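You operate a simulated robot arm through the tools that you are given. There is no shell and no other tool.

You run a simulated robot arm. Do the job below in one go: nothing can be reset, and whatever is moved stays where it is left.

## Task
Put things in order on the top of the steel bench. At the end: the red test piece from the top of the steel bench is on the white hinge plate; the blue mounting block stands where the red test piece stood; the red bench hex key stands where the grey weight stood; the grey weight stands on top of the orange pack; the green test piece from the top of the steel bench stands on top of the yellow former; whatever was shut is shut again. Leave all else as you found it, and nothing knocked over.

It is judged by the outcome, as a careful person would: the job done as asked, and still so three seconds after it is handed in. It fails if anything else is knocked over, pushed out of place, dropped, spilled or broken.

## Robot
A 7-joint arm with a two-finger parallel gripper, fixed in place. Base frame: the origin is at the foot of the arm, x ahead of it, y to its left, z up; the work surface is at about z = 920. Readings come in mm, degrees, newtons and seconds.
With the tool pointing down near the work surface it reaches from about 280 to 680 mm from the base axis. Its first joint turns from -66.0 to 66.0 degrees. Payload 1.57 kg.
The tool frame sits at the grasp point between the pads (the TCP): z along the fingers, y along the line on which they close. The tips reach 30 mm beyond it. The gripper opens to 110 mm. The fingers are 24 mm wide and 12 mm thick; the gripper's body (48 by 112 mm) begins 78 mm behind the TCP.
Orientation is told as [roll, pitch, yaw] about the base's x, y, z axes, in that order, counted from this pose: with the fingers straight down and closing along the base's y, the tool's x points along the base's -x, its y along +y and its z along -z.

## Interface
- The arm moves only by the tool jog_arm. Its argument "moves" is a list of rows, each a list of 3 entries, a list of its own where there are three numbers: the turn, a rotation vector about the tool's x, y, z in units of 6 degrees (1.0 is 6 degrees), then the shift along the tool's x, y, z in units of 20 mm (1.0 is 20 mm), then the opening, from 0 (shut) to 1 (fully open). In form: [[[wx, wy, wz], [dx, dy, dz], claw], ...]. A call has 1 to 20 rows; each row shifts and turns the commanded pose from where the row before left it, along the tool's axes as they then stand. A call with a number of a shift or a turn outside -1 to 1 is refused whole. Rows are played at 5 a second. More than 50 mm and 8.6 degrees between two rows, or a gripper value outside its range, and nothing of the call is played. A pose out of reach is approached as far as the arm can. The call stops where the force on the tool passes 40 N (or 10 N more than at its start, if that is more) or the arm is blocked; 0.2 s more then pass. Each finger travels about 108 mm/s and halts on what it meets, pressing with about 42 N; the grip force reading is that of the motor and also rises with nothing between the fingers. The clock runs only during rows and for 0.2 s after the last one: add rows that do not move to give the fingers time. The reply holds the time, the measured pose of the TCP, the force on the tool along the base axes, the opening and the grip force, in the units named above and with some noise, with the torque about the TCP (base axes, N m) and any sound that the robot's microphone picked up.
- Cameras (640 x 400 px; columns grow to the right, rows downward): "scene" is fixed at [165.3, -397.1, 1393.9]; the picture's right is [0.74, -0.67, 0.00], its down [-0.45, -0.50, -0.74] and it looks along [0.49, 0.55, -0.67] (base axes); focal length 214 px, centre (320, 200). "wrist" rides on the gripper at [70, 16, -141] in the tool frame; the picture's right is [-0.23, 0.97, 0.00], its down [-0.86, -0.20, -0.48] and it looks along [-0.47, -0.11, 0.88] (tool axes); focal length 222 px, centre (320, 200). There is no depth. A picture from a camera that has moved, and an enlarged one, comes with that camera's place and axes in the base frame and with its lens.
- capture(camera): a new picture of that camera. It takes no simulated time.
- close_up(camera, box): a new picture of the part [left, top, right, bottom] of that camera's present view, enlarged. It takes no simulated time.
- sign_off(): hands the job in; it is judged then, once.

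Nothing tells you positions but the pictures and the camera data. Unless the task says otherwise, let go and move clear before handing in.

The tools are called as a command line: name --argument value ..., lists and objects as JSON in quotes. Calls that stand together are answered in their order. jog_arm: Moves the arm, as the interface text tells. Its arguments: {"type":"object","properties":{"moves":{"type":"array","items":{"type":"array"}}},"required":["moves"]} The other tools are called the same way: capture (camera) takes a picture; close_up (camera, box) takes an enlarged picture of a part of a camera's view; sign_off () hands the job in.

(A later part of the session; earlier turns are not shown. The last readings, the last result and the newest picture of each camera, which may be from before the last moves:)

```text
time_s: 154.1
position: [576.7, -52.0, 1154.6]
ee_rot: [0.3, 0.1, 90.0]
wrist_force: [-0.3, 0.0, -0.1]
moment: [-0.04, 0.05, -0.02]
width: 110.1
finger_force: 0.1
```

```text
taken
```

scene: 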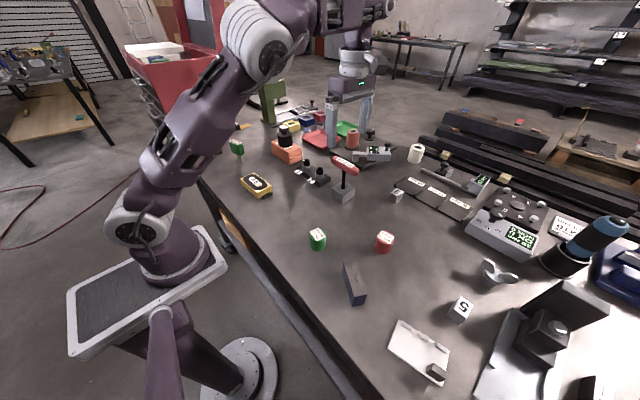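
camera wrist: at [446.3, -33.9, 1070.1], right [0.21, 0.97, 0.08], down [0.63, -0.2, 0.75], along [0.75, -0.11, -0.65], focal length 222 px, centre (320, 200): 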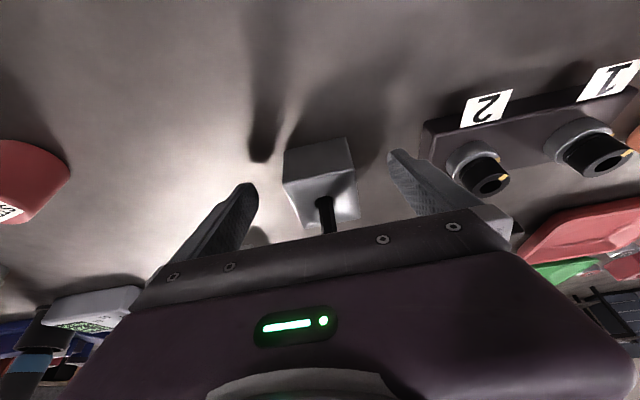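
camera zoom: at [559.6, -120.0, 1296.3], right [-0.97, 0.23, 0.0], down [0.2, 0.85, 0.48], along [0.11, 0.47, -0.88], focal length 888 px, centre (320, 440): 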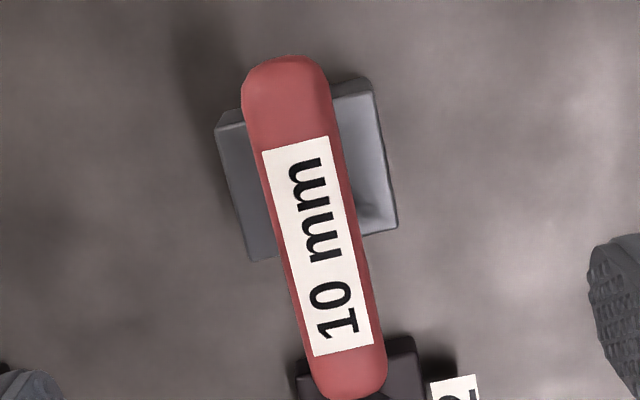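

Over the handle again. Descending to grip height.

jog_arm --moves '[[[0, 0, 0], [0, -0.02, 0.9], 1], [[0, 0, 0], [0, -0.02, 0.9], 1], [[0, 0, 0], [0, -0.02, 0.9], 1], [[0, 0, 0], [0, -0.02, 0.9], 1], [[0, 0, 0], [0, 0, 0.9], 1], [[0, 0, 0], [0, 0, 0.85], 1], [[0, 0, 0], [0, 0, 0], 1], [[0, 0, 0], [0, 0, 0], 0.5], [[0, 0, 0], [0, 0, 0], 0.3], [[0, 0, 0], [0, 0, 0], 0], [[0, 0, 0], [0, 0, 0], 0], [[0, 0, 0], [0, 0, 0], 0]]'

close_up --camera "scene" --box '[300, 130, 396, 210]'

```text
time_s: 156.7
position: [578.4, -52.5, 1047.8]
ee_rot: [0.3, 0.0, 90.0]
wrist_force: [1.1, 0.4, -0.3]
moment: [-0.01, -0.03, 0.03]
width: 23.6
finger_force: 35.7
```

```text
5.00 times, centred on (348, 170) of scene
camera zoom: at [165.3, -397.1, 1393.9], right [0.74, -0.67, 0.0], down [-0.45, -0.5, -0.74], along [0.49, 0.55, -0.67], focal length 1072 px, centre (180, 350)
```

zoom: 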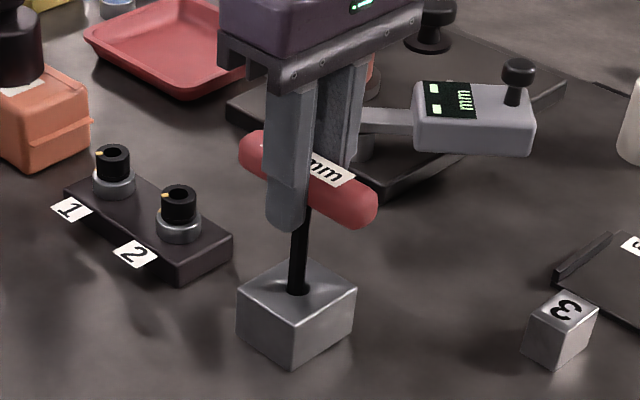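

Gripped. Lifting it fully out to look at the shaft's end.

jog_arm --moves '[[[0, 0, 0], [0, 0, -0.4], 0], [[0, 0, 0], [0, 0, -0.6], 0], [[0, 0, 0], [0, 0, -0.6], 0], [[0, 0, 0], [0, 0, -0.6], 0], [[0, 0, 0], [0, 0, -0.6], 0], [[0, 0, 0], [0, 0, -0.6], 0], [[0, 0, 0], [0, 0, -0.6], 0], [[0, 0, 0], [0, 0, 0], 0], [[0, 0, 0], [0, 0, 0], 0]]'

close_up --camera "scene" --box '[300, 110, 396, 210]'

capture --camera "wrist"

```text
time_s: 158.7
position: [576.9, -52.0, 1130.3]
ee_rot: [0.2, 0.0, 90.1]
wrist_force: [0.0, 0.1, -0.8]
moment: [0.03, 0.03, 0.0]
width: 23.7
finger_force: 35.6
```

```text
4.00 times, centred on (348, 160) of scene
camera zoom: at [165.3, -397.1, 1393.9], right [0.74, -0.67, 0.0], down [-0.45, -0.5, -0.74], along [0.49, 0.55, -0.67], focal length 858 px, centre (208, 360)
```

zoom: 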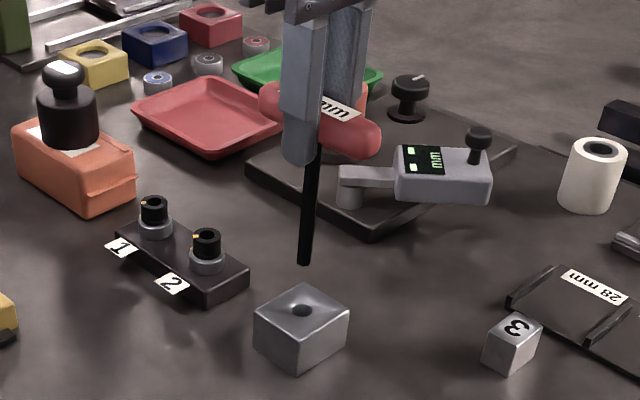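

```text
taken
camera wrist: at [560.8, -120.3, 1270.4], right [-0.97, 0.23, 0.0], down [0.2, 0.85, 0.48], along [0.11, 0.47, -0.88], focal length 222 px, centre (320, 200)
```

wrist: 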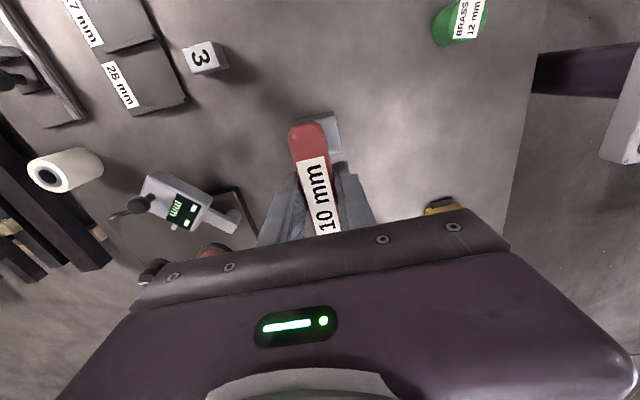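

The key is a plain T with a flat-ended shaft about 120 mm below the handle, so it will have to be balanced upright. That is delicate and best left until last, so I'll return the key to its block and do the other moves first.

jog_arm --moves '[[[0, 0, 0], [0, 0, 0.5], 0], [[0, 0, 0], [0, 0, 0.6], 0], [[0, 0, 0], [0, 0, 0.6], 0], [[0, 0, 0], [0, 0, 0.4], 0], [[0, 0, 0], [0, 0, 0], 0], [[0, 0, 0], [0, 0, 0], 0]]'

close_up --camera "scene" --box '[310, 140, 374, 200]'

```text
time_s: 160.1
position: [577.7, -52.6, 1087.1]
ee_rot: [0.1, 0.1, 90.1]
wrist_force: [0.8, 0.4, -1.0]
moment: [0.0, 0.0, -0.01]
width: 23.2
finger_force: 35.7
```

```text
6.67 times, centred on (342, 170) of scene
camera zoom: at [165.3, -397.1, 1393.9], right [0.74, -0.67, 0.0], down [-0.45, -0.5, -0.74], along [0.49, 0.55, -0.67], focal length 1430 px, centre (173, 400)
```

zoom: 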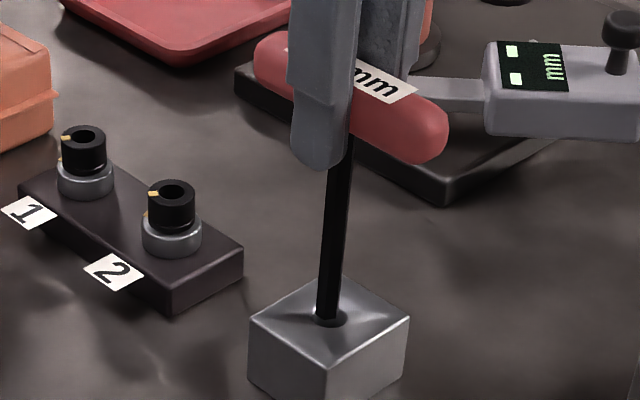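

Well aligned with the hole. Lowering the rest of the way.

jog_arm --moves '[[[0, 0, 0], [0, 0, 0.4], 0], [[0, 0, 0], [0, 0, 0.4], 0], [[0, 0, 0], [0, 0, 0.4], 0], [[0, 0, 0], [0, 0, 0.4], 0], [[0, 0, 0], [0, 0, 0.25], 0], [[0, 0, 0], [0, 0, 0], 0]]'

close_up --camera "scene" --box '[310, 140, 374, 200]'

```text
time_s: 161.5
position: [577.7, -51.5, 1048.8]
ee_rot: [0.2, 0.0, 90.0]
wrist_force: [0.5, -0.7, -1.2]
moment: [-0.03, -0.02, 0.0]
width: 23.5
finger_force: 35.6
```

```text
6.67 times, centred on (342, 170) of scene
camera zoom: at [165.3, -397.1, 1393.9], right [0.74, -0.67, 0.0], down [-0.45, -0.5, -0.74], along [0.49, 0.55, -0.67], focal length 1430 px, centre (173, 400)
```

zoom: 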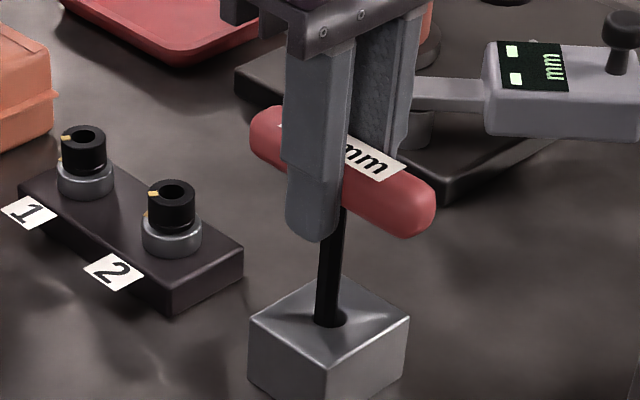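

jog_arm --moves '[[[0, 0, 0], [0, 0, 0.06], 0], [[0, 0, 0], [0, 0, 0], 0], [[0, 0, 0], [0, 0, 0], 0.22], [[0, 0, 0], [0, 0, 0], 0.25], [[0, 0, 0], [0, 0, 0], 0.5], [[0, 0, 0], [0, 0, 0], 1], [[0, 0, 0], [0, 0, 0], 1]]'

close_up --camera "scene" --box '[310, 140, 374, 200]'

```text
time_s: 163.1
position: [577.9, -51.7, 1048.2]
ee_rot: [0.2, 0.0, 90.0]
wrist_force: [-0.3, -0.7, 0.1]
moment: [-0.02, 0.01, 0.03]
width: 110.1
finger_force: 0.1
```

```text
6.67 times, centred on (342, 170) of scene
camera zoom: at [165.3, -397.1, 1393.9], right [0.74, -0.67, 0.0], down [-0.45, -0.5, -0.74], along [0.49, 0.55, -0.67], focal length 1430 px, centre (173, 400)
```

zoom: 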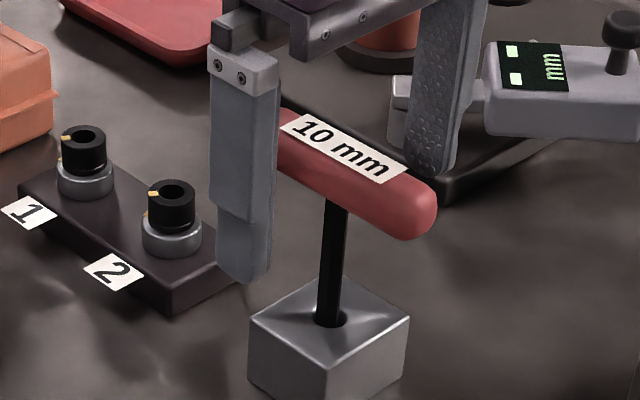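

The key is back upright in its block. Next the red test piece: rising and moving over to it.

jog_arm --moves '[[[0, 0, 0], [0, 0, -0.8], 1], [[0, 0, 0], [0, 0, -1], 1], [[0, 0, 0], [0, 0, -1], 1], [[0, 0, 0], [0, 0, -1], 1], [[0, 0, 0], [0, 0, -1], 1], [[0, 0, 0], [0, 0, -0.5], 1], [[0, 0, 0], [0.964, 0.323, 0], 1], [[0, 0, 0], [0.964, 0.323, 0], 1], [[0, 0, 0], [0.964, 0.323, 0], 1], [[0, 0, 0], [0.964, 0.323, 0], 1], [[0, 0, 0], [0.964, 0.323, 0], 1], [[0, 0, 0], [0.964, 0.323, 0], 1], [[0, 0, 0], [0.964, 0.323, 0], 1], [[0, 0, 0], [0.964, 0.323, 0], 1], [[0, 0, 0], [0.964, 0.323, 0], 1], [[0, 0, 0], [0.964, 0.323, 0], 1], [[0, 0, 0], [0.964, 0.323, 0], 1], [[0, 0, 0], [0, 0, 0], 1], [[0, 0, 0], [0, 0, 0], 1]]'

capture --camera "wrist"

capture --camera "scene"

```text
time_s: 167.1
position: [506.6, -264.8, 1154.8]
ee_rot: [0.3, 0.1, 89.9]
wrist_force: [0.8, 0.2, 0.7]
moment: [0.01, 0.02, 0.0]
width: 110.0
finger_force: 0.0
```

```text
taken
camera wrist: at [490.3, -333.5, 1295.0], right [-0.97, 0.23, 0.0], down [0.2, 0.85, 0.48], along [0.11, 0.47, -0.88], focal length 222 px, centre (320, 200)
```

wrist: 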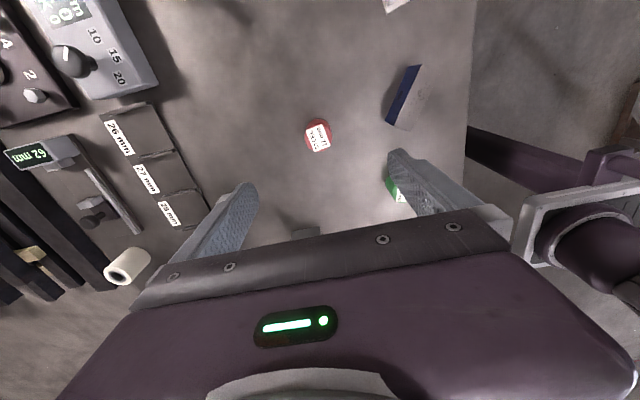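

```text
taken
```

scene: 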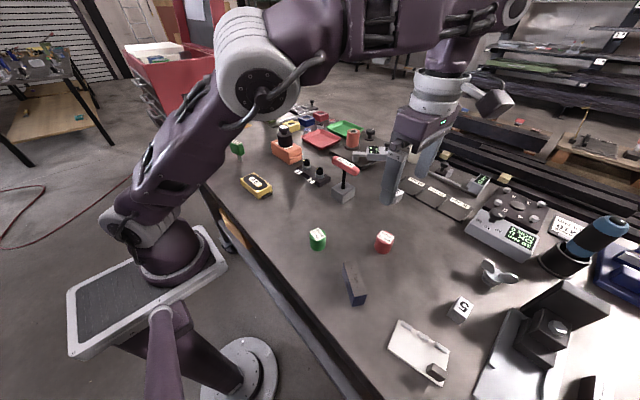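

Now fixing the positions of the red piece and the blue block precisely.

close_up --camera "wrist" --box '[270, 50, 430, 150]'

close_up --camera "wrist" --box '[280, 100, 360, 170]'

```text
4.00 times, centred on (350, 100) of wrist
camera zoom: at [490.3, -333.5, 1295.0], right [-0.97, 0.23, 0.0], down [0.2, 0.85, 0.48], along [0.11, 0.47, -0.88], focal length 888 px, centre (200, 600)
```

zoom: 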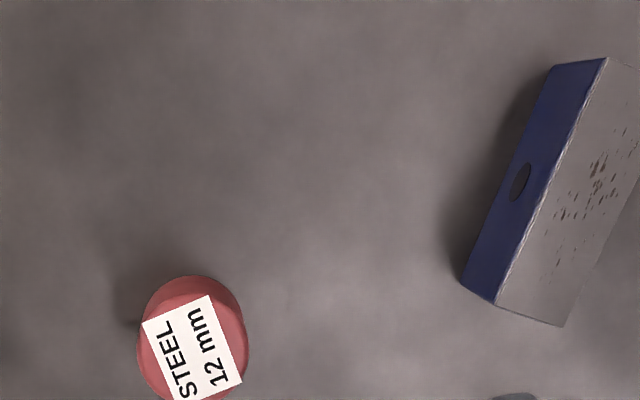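

```text
5.71 times, centred on (320, 135) of wrist
camera zoom: at [490.3, -333.5, 1295.0], right [-0.97, 0.23, 0.0], down [0.2, 0.85, 0.48], along [0.11, 0.47, -0.88], focal length 1269 px, centre (320, 571)
```

zoom: 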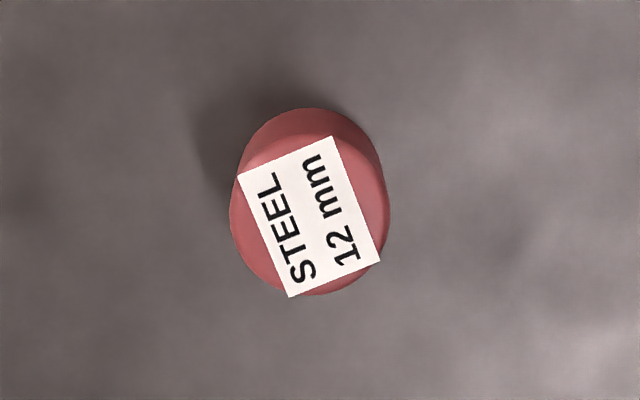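

The red piece is at (510, -260.6), 41 mm wide, 48 mm tall. The blue block is centred at about (370, -278.5), its long axis at 60°. Descending on the red piece.

jog_arm --moves '[[[0, 0, 0], [-0.021, -0.017, 0.96], 1], [[0, 0, 0], [-0.021, -0.017, 0.96], 1], [[0, 0, 0], [-0.021, -0.017, 0.96], 1], [[0, 0, 0], [-0.021, -0.017, 0.96], 1], [[0, 0, 0], [-0.021, -0.017, 0.96], 1], [[0, 0, 0], [-0.021, -0.017, 0.96], 1], [[0, 0, 0], [-0.021, -0.017, 0.96], 1], [[0, 0, 0], [-0.021, -0.017, 0.96], 1], [[0, 0, 0], [-0.021, -0.017, 0.96], 1], [[0, 0, 0], [-0.021, -0.017, 0.96], 1], [[0, 0, 0], [0, 0, 0], 1]]'

close_up --camera "wrist" --box '[220, 110, 440, 260]'

close_up --camera "scene" --box '[340, 190, 436, 270]'

```text
time_s: 169.5
position: [509.1, -258.7, 962.1]
ee_rot: [0.1, -0.1, 90.0]
wrist_force: [0.1, 0.1, 0.1]
moment: [0.03, -0.03, 0.02]
width: 110.1
finger_force: 0.1
```

```text
2.67 times, centred on (330, 185) of wrist
camera zoom: at [491.8, -328.2, 1102.7], right [-0.97, 0.23, 0.0], down [0.2, 0.85, 0.48], along [0.11, 0.47, -0.88], focal length 592 px, centre (293, 240)
```

zoom: 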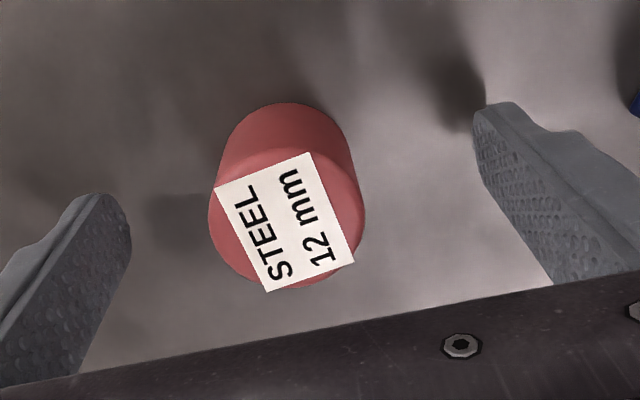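

```text
5.00 times, centred on (388, 230) of scene
camera zoom: at [165.3, -397.1, 1393.9], right [0.74, -0.67, 0.0], down [-0.45, -0.5, -0.74], along [0.49, 0.55, -0.67], focal length 1072 px, centre (-20, 50)
```

zoom: 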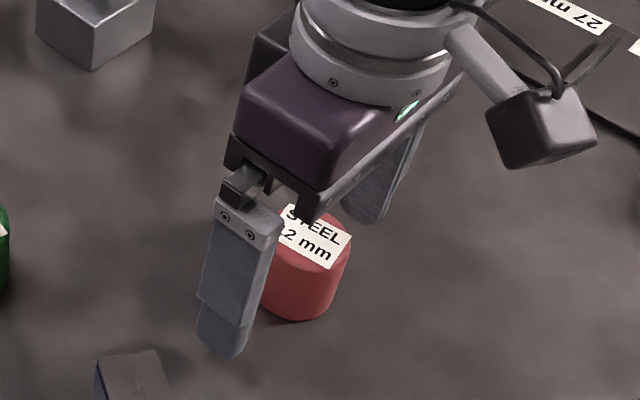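

jog_arm --moves '[[[0, 0, 0], [0.11, 0, 0], 1], [[0, 0, 0], [0, 0, 0], 0.6], [[0, 0, 0], [0, 0, 0], 0.4], [[0, 0, 0], [0, 0, 0], 0], [[0, 0, 0], [0, 0, 0], 0], [[0, 0, 0], [0, 0, 0], 0]]'

jog_arm --moves '[[[0, 0, 0], [0, 0, -0.4], 0], [[0, 0, 0], [0, 0, -0.8], 0], [[0, 0, 0], [0, 0, -0.9], 0], [[0, 0, 0], [0, 0, -0.9], 0], [[0, 0, 0], [0, 0, -0.9], 0], [[0, 0, 0], [0, 0, -0.9], 0], [[0, 0, 0], [0, 0, -0.9], 0], [[0, 0, 0], [0, 0, -0.9], 0], [[0, 0, 0], [0, 0, 0], 0]]'

capture --camera "scene"

```text
time_s: 170.9
position: [507.7, -261.6, 962.7]
ee_rot: [0.3, 0.0, 90.0]
wrist_force: [-0.1, -0.1, -0.6]
moment: [0.01, 0.02, -0.01]
width: 40.0
finger_force: 42.4
```

```text
time_s: 172.9
position: [510.7, -263.2, 1094.1]
ee_rot: [0.2, -0.1, 90.0]
wrist_force: [0.1, 0.7, -0.2]
moment: [-0.01, -0.01, 0.03]
width: 39.9
finger_force: 41.8
```

```text
taken
```

scene: 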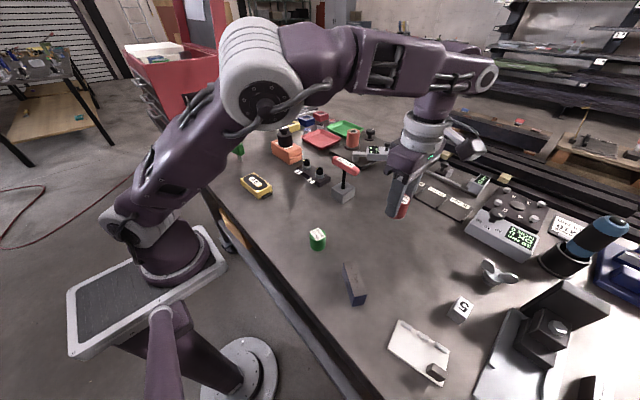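

The red piece is held. Moving toward the hinge plate, stopping halfway to look at it.

jog_arm --moves '[[[0, 0, 0], [0.9, 0.7, 0], 0], [[0, 0, 0], [0.9, 0.7, 0], 0], [[0, 0, 0], [0.9, 0.7, 0], 0], [[0, 0, 0], [0.9, 0.7, 0], 0], [[0, 0, 0], [0.9, 0.7, 0], 0], [[0, 0, 0], [0.9, 0.7, 0], 0], [[0, 0, 0], [0, 0, 0], 0]]'

capture --camera "wrist"

capture --camera "scene"

```text
time_s: 174.5
position: [430.7, -371.9, 1096.5]
ee_rot: [0.5, -0.1, 90.0]
wrist_force: [0.0, -0.1, -1.3]
moment: [-0.01, -0.02, 0.0]
width: 39.7
finger_force: 41.7
out of reach, approached as far as the arm can: row 6
```

```text
taken
camera wrist: at [415.0, -440.2, 1237.1], right [-0.97, 0.23, 0.01], down [0.2, 0.86, 0.48], along [0.1, 0.47, -0.88], focal length 222 px, centre (320, 200)
```

wrist: 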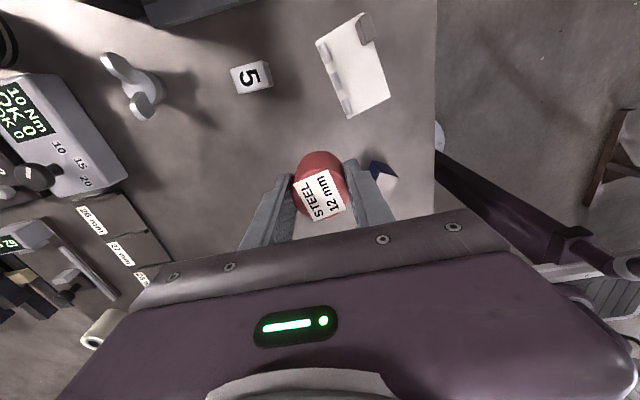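

```text
taken
```

scene: 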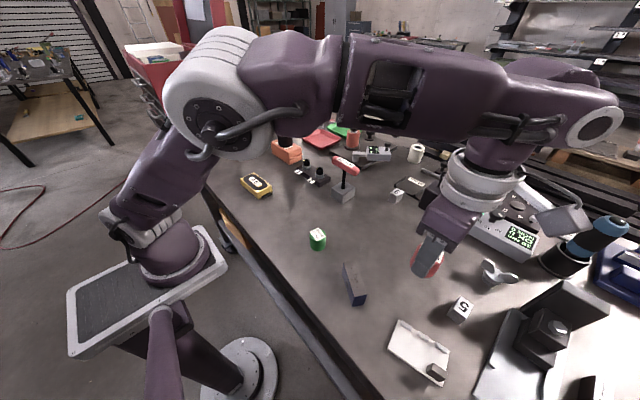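

Near a limit at this azimuth, probably the wound-up wrist. Yaw doesn't matter for a round piece, so I'll unwind 60° and continue.

jog_arm --moves '[[[0, 0, -1], [0, 0, 0], 0], [[0, 0, -1], [0, 0, 0], 0], [[0, 0, -1], [0, 0, 0], 0], [[0, 0, -1], [0, 0, 0], 0], [[0, 0, -1], [0, 0, 0], 0], [[0, 0, -1], [0, 0, 0], 0], [[0, 0, -1], [0, 0, 0], 0], [[0, 0, -1], [0, 0, 0], 0], [[0, 0, -1], [0, 0, 0], 0], [[0, 0, -1], [0, 0, 0], 0], [[0, 0, 0], [0, 0, 0], 0]]'

capture --camera "scene"

```text
time_s: 176.9
position: [431.8, -370.2, 1094.2]
ee_rot: [0.2, -0.3, 150.1]
wrist_force: [0.0, 0.4, -0.2]
moment: [0.03, -0.03, 0.04]
width: 39.6
finger_force: 41.7
```

```text
taken
```

scene: 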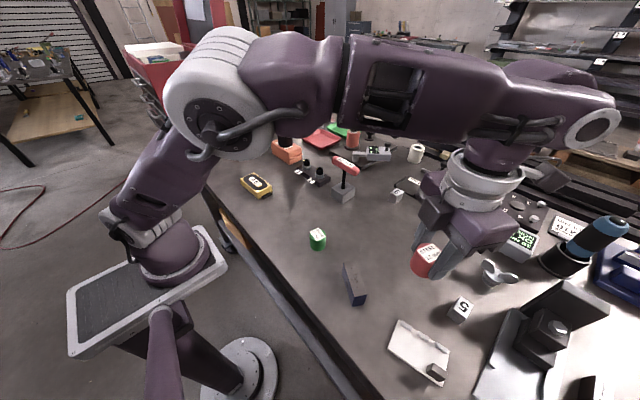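

jog_arm --moves '[[[0, 0, 0], [-0.185, 0.83, 0], 0], [[0, 0, 0], [-0.185, 0.83, 0], 0], [[0, 0, 0], [-0.185, 0.83, 0], 0], [[0, 0, 0], [0, 0, 0], 0]]'

capture --camera "scene"

```text
time_s: 177.9
position: [423.4, -413.3, 1099.3]
ee_rot: [0.2, -0.4, 149.9]
wrist_force: [-0.1, -0.4, -0.7]
moment: [-0.02, 0.01, 0.02]
width: 39.9
finger_force: 42.0
out of reach, approached as far as the arm can: row 1, 2, 3
```

```text
taken
```

scene: 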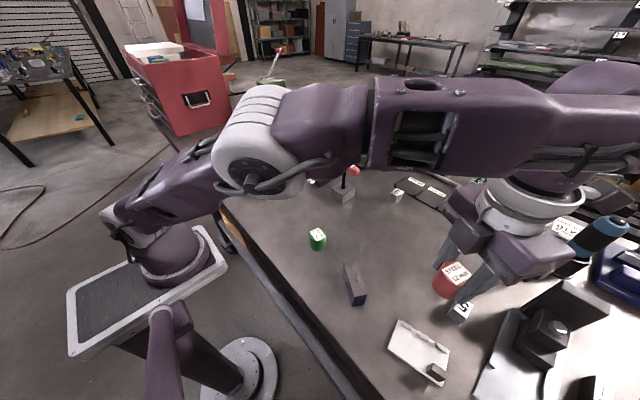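

Still limited at this azimuth, because the elbow is too low and to the right. I'll retreat the way I came to a closer radius, where the elbow stands high, then swing right close-in and extend outward to the plate.

jog_arm --moves '[[[0, 0, 0], [-0.076, -0.844, -0.194], 0], [[0, 0, 0], [-0.076, -0.844, -0.194], 0], [[0, 0, 0], [-0.076, -0.844, -0.194], 0], [[0, 0, 0], [-0.076, -0.844, -0.194], 0], [[0, 0, 0], [-0.076, -0.844, -0.194], 0], [[0, 0, 0], [-0.076, -0.844, -0.194], 0], [[0, 0, 0], [-0.076, -0.844, -0.194], 0], [[0, 0, 0], [-0.076, -0.844, -0.194], 0], [[0, 0, 0], [-0.92, -0.796, -0.2], 0], [[0, 0, 0], [-0.92, -0.796, -0.2], 0], [[0, 0, 0], [-0.92, -0.796, -0.2], 0], [[0, 0, 0], [-0.92, -0.796, -0.2], 0], [[0, 0, 0], [-0.92, -0.796, -0.2], 0], [[0, 0, 0], [-0.92, -0.796, -0.2], 0], [[0, 0, 0], [-0.92, -0.796, -0.2], 0], [[0, 0, 0], [-0.92, -0.796, -0.2], 0], [[0, 0, 0], [-0.92, -0.796, -0.2], 0], [[0, 0, 0], [-0.92, -0.796, -0.2], 0], [[0, 0, 0], [0, 0, 0], 0]]'

capture --camera "scene"

```text
time_s: 181.9
position: [424.8, -57.0, 1167.1]
ee_rot: [0.2, -0.3, 150.0]
wrist_force: [-0.3, -0.5, -1.3]
moment: [0.0, 0.04, 0.02]
width: 39.6
finger_force: 42.2
out of reach, approached as far as the arm can: row 15, 16, 17, 18
```

```text
taken
```

scene: 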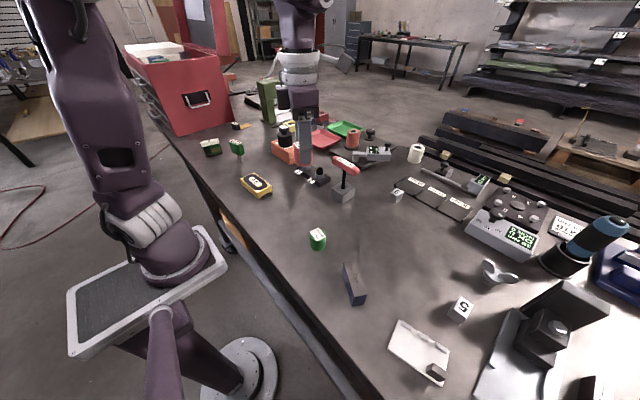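

The elbow is high and left again. Now swinging right at a closer radius.

jog_arm --moves '[[[0, 0, 0], [0.6, 0.85, 0], 0], [[0, 0, 0], [0.541, 0.936, 0], 0], [[0, 0, 0], [0.541, 0.936, 0], 0], [[0, 0, 0], [0.541, 0.936, 0], 0], [[0, 0, 0], [0.541, 0.936, 0], 0], [[0, 0, 0], [0.541, 0.936, 0], 0], [[0, 0, 0], [0.541, 0.936, 0], 0], [[0, 0, 0], [0.541, 0.936, 0], 0], [[0, 0, 0], [0, 0, 0], 0]]'

capture --camera "scene"

```text
time_s: 183.9
position: [434.8, -228.4, 1168.1]
ee_rot: [0.2, -0.4, 150.0]
wrist_force: [0.9, 1.4, -1.1]
moment: [0.01, 0.01, 0.01]
width: 39.6
finger_force: 41.8
out of reach, approached as far as the arm can: row 2
```

```text
taken
```

scene: 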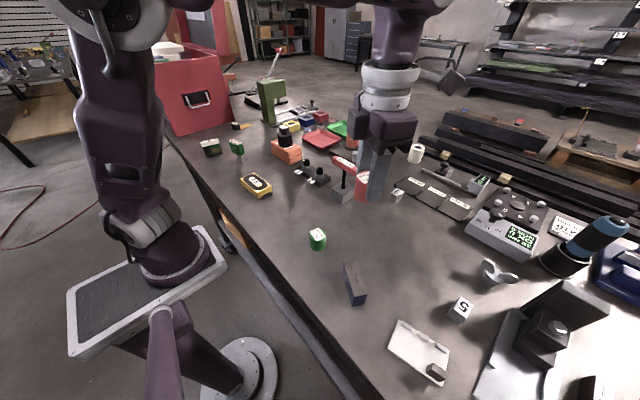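

jog_arm --moves '[[[0, 0, 0], [0.166, 0.95, 0], 0], [[0, 0, 0], [0.166, 0.95, 0], 0], [[0, 0, 0], [0.166, 0.95, 0], 0], [[0, 0, 0], [0.166, 0.95, 0], 0], [[0, 0, 0], [0.166, 0.95, 0], 0], [[0, 0, 0], [0.283, 0.97, 0], 0], [[0, 0, 0], [0.283, 0.97, 0], 0], [[0, 0, 0], [0.283, 0.97, 0], 0], [[0, 0, 0], [0, 0, 0], 0]]'

capture --camera "scene"

capture --camera "wrist"

```text
time_s: 185.9
position: [412.4, -379.7, 1172.3]
ee_rot: [0.0, -0.3, 150.0]
wrist_force: [-0.8, -0.4, -0.7]
moment: [-0.01, 0.02, 0.01]
width: 39.8
finger_force: 41.6
out of reach, approached as far as the arm can: row 1, 2, 3, 4, 5
```

```text
taken
```

scene: 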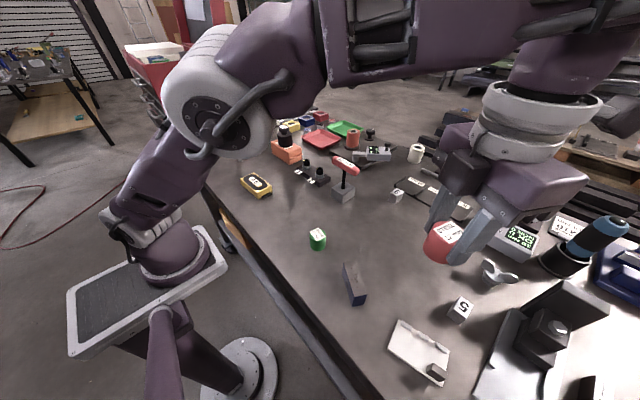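

```text
taken
camera wrist: at [464.2, -427.6, 1312.3], right [-0.68, -0.73, 0.0], down [-0.64, 0.6, 0.48], along [-0.35, 0.33, -0.88], focal length 222 px, centre (320, 200)
```

wrist: 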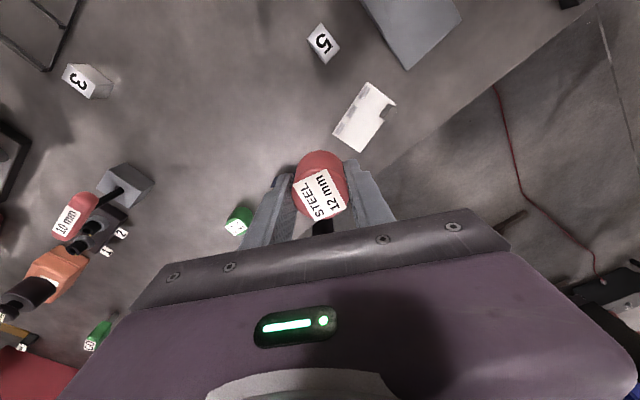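

It moved, but by dropping the elbow again, which points to the wrist winding. I'll return to the elbow-high pose and unwind the wrist all the way to its original turn count.

jog_arm --moves '[[[0, 0, 0], [-0.356, -0.891, 0], 0], [[0, 0, 0], [-0.356, -0.891, 0], 0], [[0, 0, 0], [-0.356, -0.891, 0], 0], [[0, 0, 0], [-0.356, -0.891, 0], 0], [[0, 0, 0], [-0.356, -0.891, 0], 0], [[0, 0, 0], [-0.356, -0.891, 0], 0], [[0, 0, 0], [-0.356, -0.891, 0], 0], [[0, 0, 0], [-0.356, -0.891, 0], 0], [[0, 0, 0], [-0.4, -0.7, 0], 0], [[0, 0, 0], [-0.4, -0.7, 0], 0], [[0, 0, 0], [-0.4, -0.7, 0], 0], [[0, 0, 0], [-0.4, -0.7, 0], 0], [[0, 0, 0], [0, 0, 0], 0]]'

capture --camera "scene"

```text
time_s: 188.7
position: [436.6, -164.9, 1171.2]
ee_rot: [0.1, -0.2, 150.0]
wrist_force: [0.3, 0.2, -0.2]
moment: [0.0, 0.02, 0.03]
width: 39.5
finger_force: 41.9
out of reach, approached as far as the arm can: row 2
```

```text
taken
```

scene: 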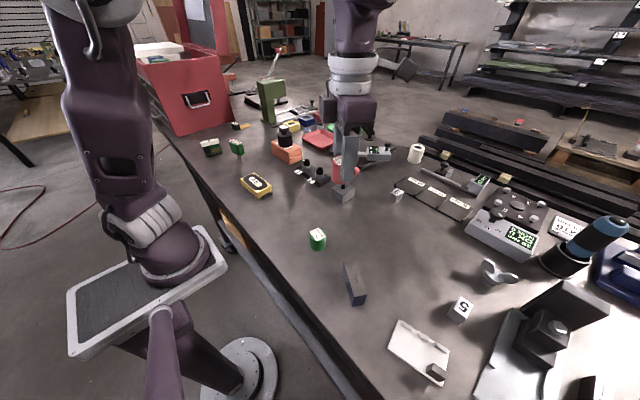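

Elbow high again. Unwinding the wrist here.

jog_arm --moves '[[[0, 0, -1], [0, 0, 0], 0], [[0, 0, -1], [0, 0, 0], 0], [[0, 0, -1], [0, 0, 0], 0], [[0, 0, -1], [0, 0, 0], 0], [[0, 0, -1], [0, 0, 0], 0], [[0, 0, -1], [0, 0, 0], 0], [[0, 0, -1], [0, 0, 0], 0], [[0, 0, -1], [0, 0, 0], 0], [[0, 0, -1], [0, 0, 0], 0], [[0, 0, -1], [0, 0, 0], 0], [[0, 0, -1], [0, 0, 0], 0], [[0, 0, -1], [0, 0, 0], 0], [[0, 0, -1], [0, 0, 0], 0], [[0, 0, -1], [0, 0, 0], 0], [[0, 0, -1], [0, 0, 0], 0], [[0, 0, -1], [0, 0, 0], 0], [[0, 0, -1], [0, 0, 0], 0], [[0, 0, -1], [0, 0, 0], 0]]'

capture --camera "scene"

```text
time_s: 192.5
position: [437.5, -165.3, 1173.3]
ee_rot: [-0.1, 0.0, -101.8]
wrist_force: [0.1, -0.7, -1.6]
moment: [-0.02, -0.02, -0.04]
width: 39.6
finger_force: 42.3
```

```text
taken
```

scene: 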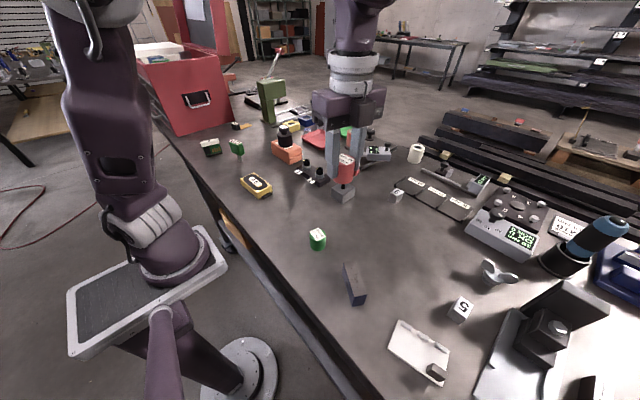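

jog_arm --moves '[[[0, 0, -1], [0, 0, 0], 0], [[0, 0, -1], [0, 0, 0], 0], [[0, 0, -1], [0, 0, 0], 0], [[0, 0, -1], [0, 0, 0], 0], [[0, 0, -1], [0, 0, 0], 0], [[0, 0, -1], [0, 0, 0], 0], [[0, 0, -1], [0, 0, 0], 0], [[0, 0, -1], [0, 0, 0], 0], [[0, 0, -1], [0, 0, 0], 0], [[0, 0, -1], [0, 0, 0], 0], [[0, 0, -1], [0, 0, 0], 0], [[0, 0, -1], [0, 0, 0], 0], [[0, 0, -1], [0, 0, 0], 0], [[0, 0, -1], [0, 0, 0], 0], [[0, 0, -1], [0, 0, 0], 0], [[0, 0, -1], [0, 0, 0], 0], [[0, 0, -0.95], [0, 0, 0], 0], [[0, 0, 0], [0, 0, 0], 0]]'

jog_arm --moves '[[[0, 0, 0], [0.1, -0.9, 0], 0], [[0, 0, 0], [0.1, -0.9, 0], 0], [[0, 0, 0], [0.1, -0.9, 0], 0], [[0, 0, 0], [0.1, -0.9, 0], 0], [[0, 0, 0], [0.2, -0.9, 0], 0], [[0, 0, 0], [0.2, -0.9, 0], 0], [[0, 0, 0], [0.2, -0.9, 0], 0], [[0, 0, 0], [0.2, -0.9, 0], 0], [[0, 0, 0], [0, 0, 0], 0]]'

capture --camera "scene"

capture --camera "wrist"

```text
time_s: 196.3
position: [471.7, -150.3, 1171.9]
ee_rot: [0.0, 0.2, -0.3]
wrist_force: [-0.3, -0.3, -1.0]
moment: [0.01, -0.01, 0.0]
width: 39.4
finger_force: 41.8
out of reach, approached as far as the arm can: row 13, 14, 15, 16
```

```text
time_s: 198.3
position: [477.7, -203.6, 1157.1]
ee_rot: [0.0, 0.3, -0.3]
wrist_force: [-0.2, 0.6, -0.1]
moment: [0.03, 0.02, 0.03]
width: 39.5
finger_force: 42.0
out of reach, approached as far as the arm can: row 3, 4, 5, 6, 7, 8
```

```text
taken
```

scene: 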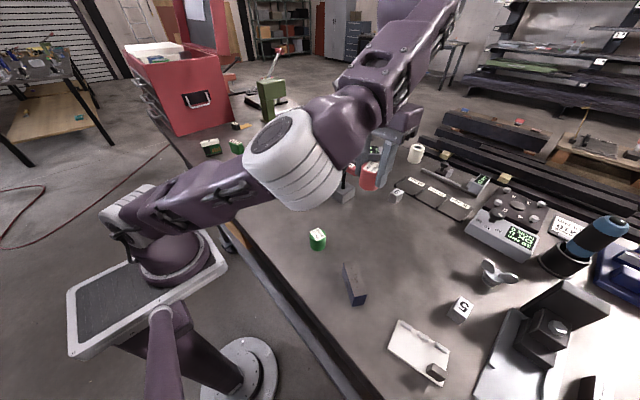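

```text
taken
camera wrist: at [406.4, -186.8, 1297.5], right [0.23, 0.97, 0.0], down [0.86, -0.2, 0.48], along [0.46, -0.11, -0.88], focal length 222 px, centre (320, 200)
```

wrist: 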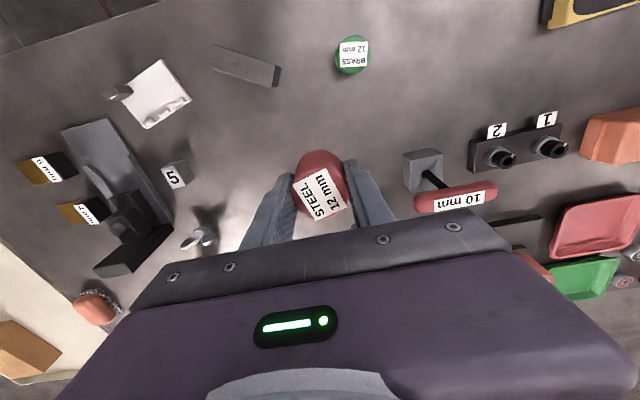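

The limits and elbow flips depend on wrist turn. At w = 0 the elbow dropped low, so I'll wind back to about -100° and look again.

jog_arm --moves '[[[0, 0, 1], [0, 0, -0.3], 0], [[0, 0, 1], [0, 0, -0.3], 0], [[0, 0, 1], [0, 0, -0.3], 0], [[0, 0, 1], [0, 0, 0], 0], [[0, 0, 1], [0, 0, 0], 0], [[0, 0, 1], [0, 0, 0], 0], [[0, 0, 1], [0, 0, 0], 0], [[0, 0, 1], [0, 0, 0], 0], [[0, 0, 1], [0, 0, 0], 0], [[0, 0, 1], [0, 0, 0], 0], [[0, 0, 1], [0, 0, 0], 0], [[0, 0, 1], [0, 0, 0], 0], [[0, 0, 1], [0, 0, 0], 0], [[0, 0, 1], [0, 0, 0], 0], [[0, 0, 1], [0, 0, 0], 0], [[0, 0, 0], [0, 0, 0], 0]]'

capture --camera "scene"

```text
time_s: 201.7
position: [475.1, -202.7, 1173.5]
ee_rot: [-0.2, 0.0, -90.4]
wrist_force: [-0.5, -0.3, -0.7]
moment: [-0.01, 0.01, 0.03]
width: 39.3
finger_force: 41.9
```

```text
taken
```

scene: 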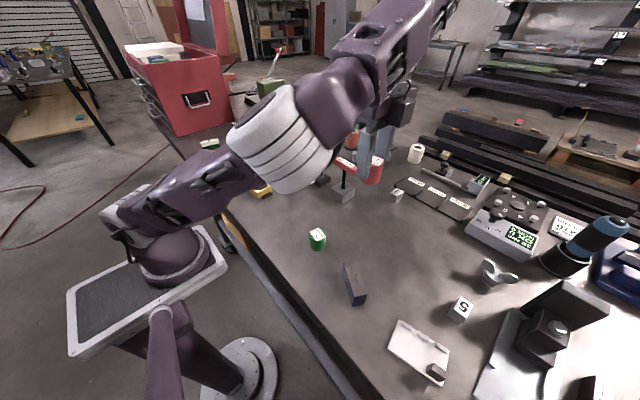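

I'll test the reach toward the plate with this wrist turn.

jog_arm --moves '[[[0, 0, 0], [-0.9, -0.3, 0], 0], [[0, 0, 0], [-0.9, -0.3, 0], 0], [[0, 0, 0], [-0.9, -0.3, 0], 0], [[0, 0, 0], [-0.9, -0.3, 0], 0], [[0, 0, 0], [-0.9, -0.3, 0], 0], [[0, 0, 0], [-0.9, -0.3, 0], 0], [[0, 0, 0], [-0.9, -0.3, 0], 0], [[0, 0, 0], [-0.9, -0.3, 0], 0], [[0, 0, 0], [-0.9, -0.3, 0], 0], [[0, 0, 0], [-0.9, -0.3, 0], 0], [[0, 0, 0], [0, 0, 0], 0]]'

capture --camera "scene"

```text
time_s: 204.1
position: [467.4, -284.6, 1180.8]
ee_rot: [0.0, 0.0, -90.2]
wrist_force: [-0.5, -0.2, -1.0]
moment: [0.0, 0.01, 0.03]
width: 39.6
finger_force: 42.1
out of reach, approached as far as the arm can: row 1, 2, 3, 4, 5, 6, 7, 8, 9
```

```text
taken
```

scene: 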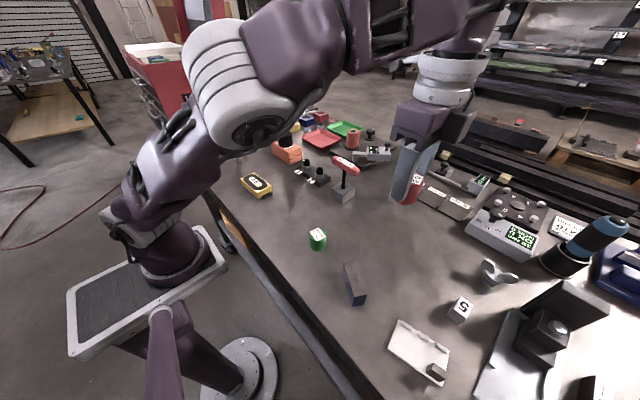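

The elbow rose and the hand moved on. Continuing toward the plate.

jog_arm --moves '[[[0, 0, 0], [-0.9, -0.55, 0], 0], [[0, 0, 0], [-0.9, -0.55, 0], 0], [[0, 0, 0], [-0.9, -0.55, 0], 0], [[0, 0, 0], [-0.9, -0.55, 0], 0], [[0, 0, 0], [-0.9, -0.55, 0], 0], [[0, 0, 0], [-0.9, -0.55, 0], 0], [[0, 0, 0], [0, 0, 0], 0]]'

capture --camera "scene"

capture --camera "wrist"

```text
time_s: 205.7
position: [402.5, -393.8, 1181.0]
ee_rot: [-0.2, 0.0, -90.3]
wrist_force: [0.4, -0.2, -0.9]
moment: [0.0, 0.0, -0.02]
width: 39.5
finger_force: 41.5
```

```text
taken
```

scene: 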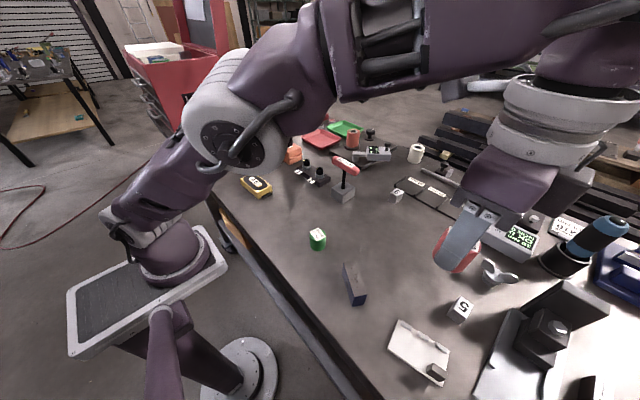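

```text
taken
camera wrist: at [418.7, -323.5, 1321.5], right [0.97, -0.23, -0.01], down [-0.2, -0.85, 0.48], along [-0.12, -0.46, -0.88], focal length 222 px, centre (320, 200)
```

wrist: 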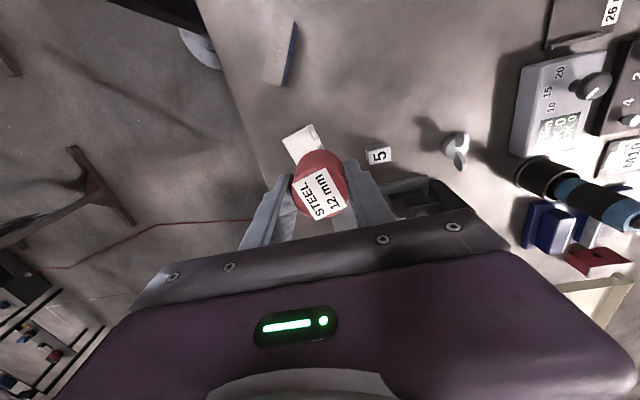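

Now it reaches freely with this wrist turn. Zooming on the plate for placement.

close_up --camera "wrist" --box '[250, 90, 410, 190]'

close_up --camera "scene" --box '[376, 310, 472, 390]'

```text
4.00 times, centred on (330, 140) of wrist
camera zoom: at [418.7, -323.5, 1321.5], right [0.97, -0.23, -0.01], down [-0.2, -0.85, 0.48], along [-0.12, -0.46, -0.88], focal length 888 px, centre (280, 440)
```

zoom: 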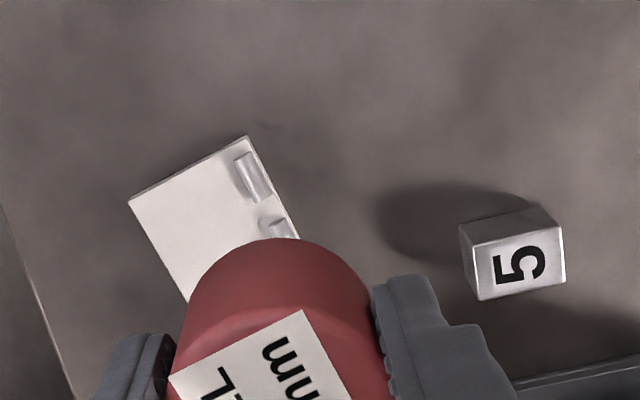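

```text
5.00 times, centred on (424, 350) of scene
camera zoom: at [165.3, -397.1, 1393.9], right [0.74, -0.67, 0.0], down [-0.45, -0.5, -0.74], along [0.49, 0.55, -0.67], focal length 1072 px, centre (-200, -550)
```

zoom: 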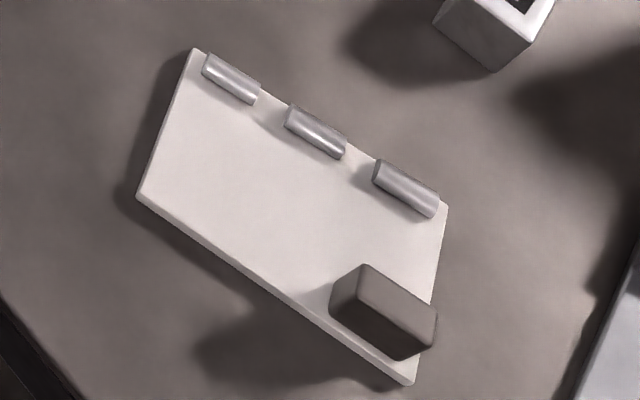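

The plate's free area is clear; I'll set the piece at (361, -427.5), away from the knuckles and the grey block. Moving above that point and part-way down.

jog_arm --moves '[[[0, 0, 0], [-0.56, -0.69, 0], 0], [[0, 0, 0], [-0.56, -0.69, 0], 0], [[0, 0, 0], [-0.56, -0.69, 0], 0], [[0, 0, 0], [0, 0, 0.8], 0], [[0, 0, 0], [0, 0, 0.9], 0], [[0, 0, 0], [0, 0, 0.9], 0], [[0, 0, 0], [0, 0, 0.9], 0], [[0, 0, 0], [0, 0, 0.9], 0], [[0, 0, 0], [0, 0, 0.9], 0], [[0, 0, 0], [0, 0, 0.9], 0], [[0, 0, 0], [0, 0, 0.7], 0], [[0, 0, 0], [0, 0, 0], 0]]'

capture --camera "wrist"

close_up --camera "scene" --box '[376, 270, 504, 390]'

capture --camera "scene"

```text
time_s: 208.3
position: [432.8, -400.6, 1049.8]
ee_rot: [-0.5, 0.0, -90.2]
wrist_force: [0.4, -0.9, 0.1]
moment: [0.0, -0.01, 0.02]
width: 39.4
finger_force: 42.2
out of reach, approached as far as the arm can: row 1, 2, 3, 4, 5, 6, 7, 8, 10
```

```text
taken
camera wrist: at [450.2, -330.2, 1190.2], right [0.97, -0.23, -0.01], down [-0.2, -0.85, 0.48], along [-0.12, -0.47, -0.88], focal length 222 px, centre (320, 200)
```

wrist: 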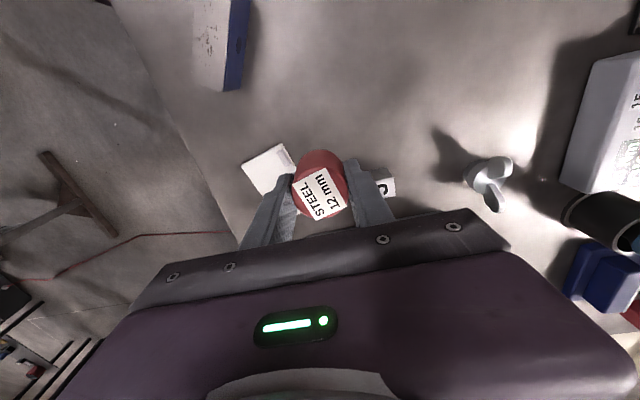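

```text
3.33 times, centred on (440, 330) of scene
camera zoom: at [165.3, -397.1, 1393.9], right [0.74, -0.67, 0.0], down [-0.45, -0.5, -0.74], along [0.49, 0.55, -0.67], focal length 715 px, centre (-80, -233)
```

zoom: 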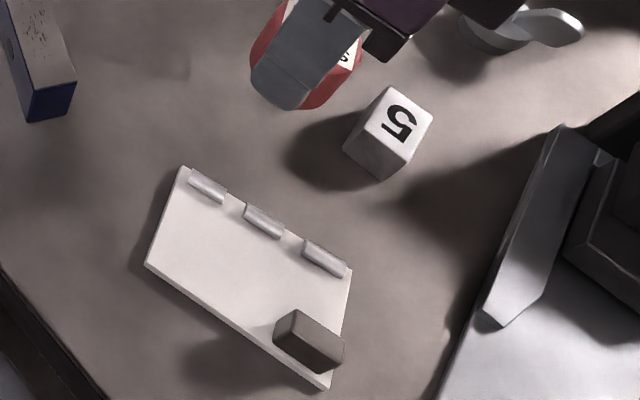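

```text
taken
```

scene: 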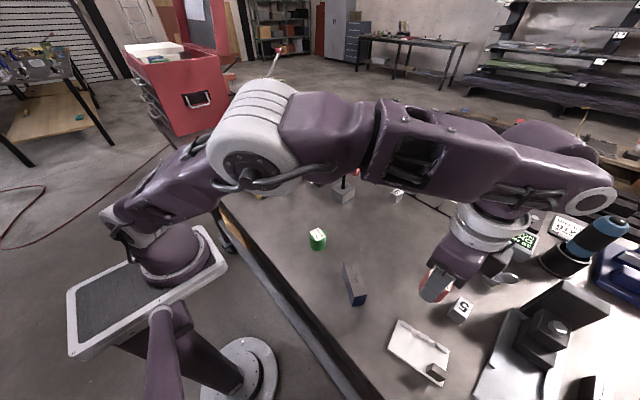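

Out of reach again lower down. The pictures show why: the wrist link now sits on the far side of the hand. The wrist flipped over during my 40° tilt test and that costs reach, so it must be flipped back. First I retreat upward to a comfortable pose, still holding the piece.

jog_arm --moves '[[[0, 0, 0], [0, 0, -0.9], 0], [[0, 0, 0], [0, 0, -0.9], 0], [[0, 0, 0], [0, 0, -0.9], 0], [[0, 0, 0], [0, 0, -0.9], 0], [[0, 0, 0], [0, 0, -0.9], 0], [[0, 0, 0], [0, 0, -0.9], 0], [[0, 0, 0], [0.8, 0.2, -0.4], 0], [[0, 0, 0], [0.9, 0.25, 0], 0], [[0, 0, 0], [0.9, 0.25, 0], 0], [[0, 0, 0], [0.9, 0.25, 0], 0], [[0, 0, 0], [0.9, 0.25, 0], 0], [[0, 0, 0], [0.9, 0.25, 0], 0], [[0, 0, 0], [0.9, 0.1, 0], 0], [[0, 0, 0], [0.9, 0.1, 0], 0], [[0, 0, 0], [0.9, 0.1, 0], 0], [[0, 0, 0], [0.9, 0.1, 0], 0], [[0, 0, 0], [0, 0, 0], 0]]'

capture --camera "scene"

```text
time_s: 211.9
position: [468.8, -220.0, 1164.4]
ee_rot: [-0.2, 0.0, -90.3]
wrist_force: [-0.3, -0.1, -0.9]
moment: [-0.02, -0.01, -0.01]
width: 39.6
finger_force: 42.2
```

```text
taken
```

scene: 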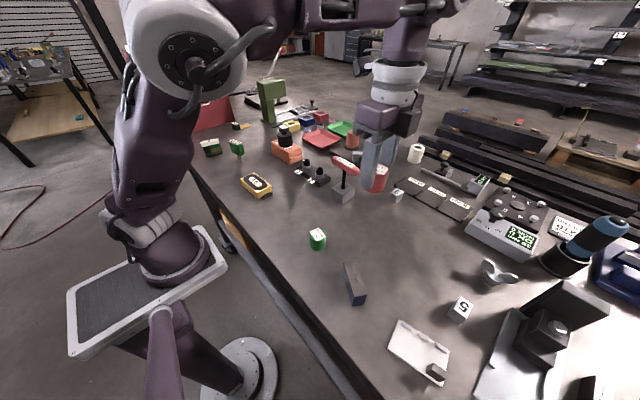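

close_up --camera "scene" --box '[100, 0, 500, 250]'

```text
1.60 times, centred on (300, 125) of scene
camera zoom: at [165.3, -397.1, 1393.9], right [0.74, -0.67, 0.0], down [-0.45, -0.5, -0.74], along [0.49, 0.55, -0.67], focal length 343 px, centre (352, 320)
```

zoom: 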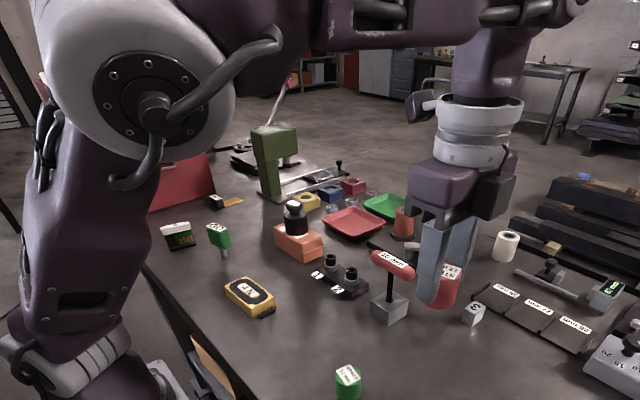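

The arm appears to be the kind with an offset wrist: the hand axis is now on the wrong side of the wrist joint. The fix is to line the hand up with the forearm, then roll it 180° about the forearm axis. First I'll bring the yaw to 180° here.

jog_arm --moves '[[[0, 0, 1], [0, 0, -0.1], 0], [[0, 0, 1], [0, 0, -0.1], 0], [[0, 0, 1], [0, 0, -0.1], 0], [[0, 0, 1], [0, 0, -0.1], 0], [[0, 0, 1], [0, 0, -0.1], 0], [[0, 0, 1], [0, 0, -0.1], 0], [[0, 0, 1], [0, 0, -0.1], 0], [[0, 0, 1], [0, 0, -0.1], 0], [[0, 0, 1], [0, 0, -0.1], 0], [[0, 0, 1], [0, 0, -0.1], 0], [[0, 0, 1], [0, 0, 0], 0], [[0, 0, 1], [0, 0, 0], 0], [[0, 0, 1], [0, 0, 0], 0], [[0, 0, 1], [0, 0, 0], 0], [[0, 0, 0.95], [0, 0, 0], 0], [[0, 0, 0], [0, 0, 0], 0]]'

capture --camera "scene"

```text
time_s: 215.3
position: [468.5, -223.9, 1187.0]
ee_rot: [-0.1, -0.3, 180.0]
wrist_force: [-0.5, -0.4, -1.0]
moment: [0.01, 0.04, 0.01]
width: 39.5
finger_force: 41.9
```

```text
taken
```

scene: 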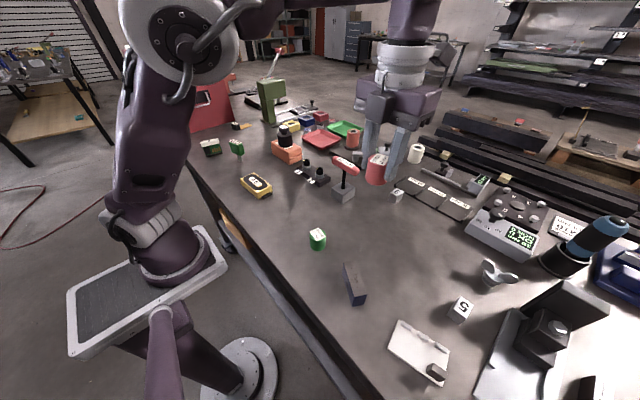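

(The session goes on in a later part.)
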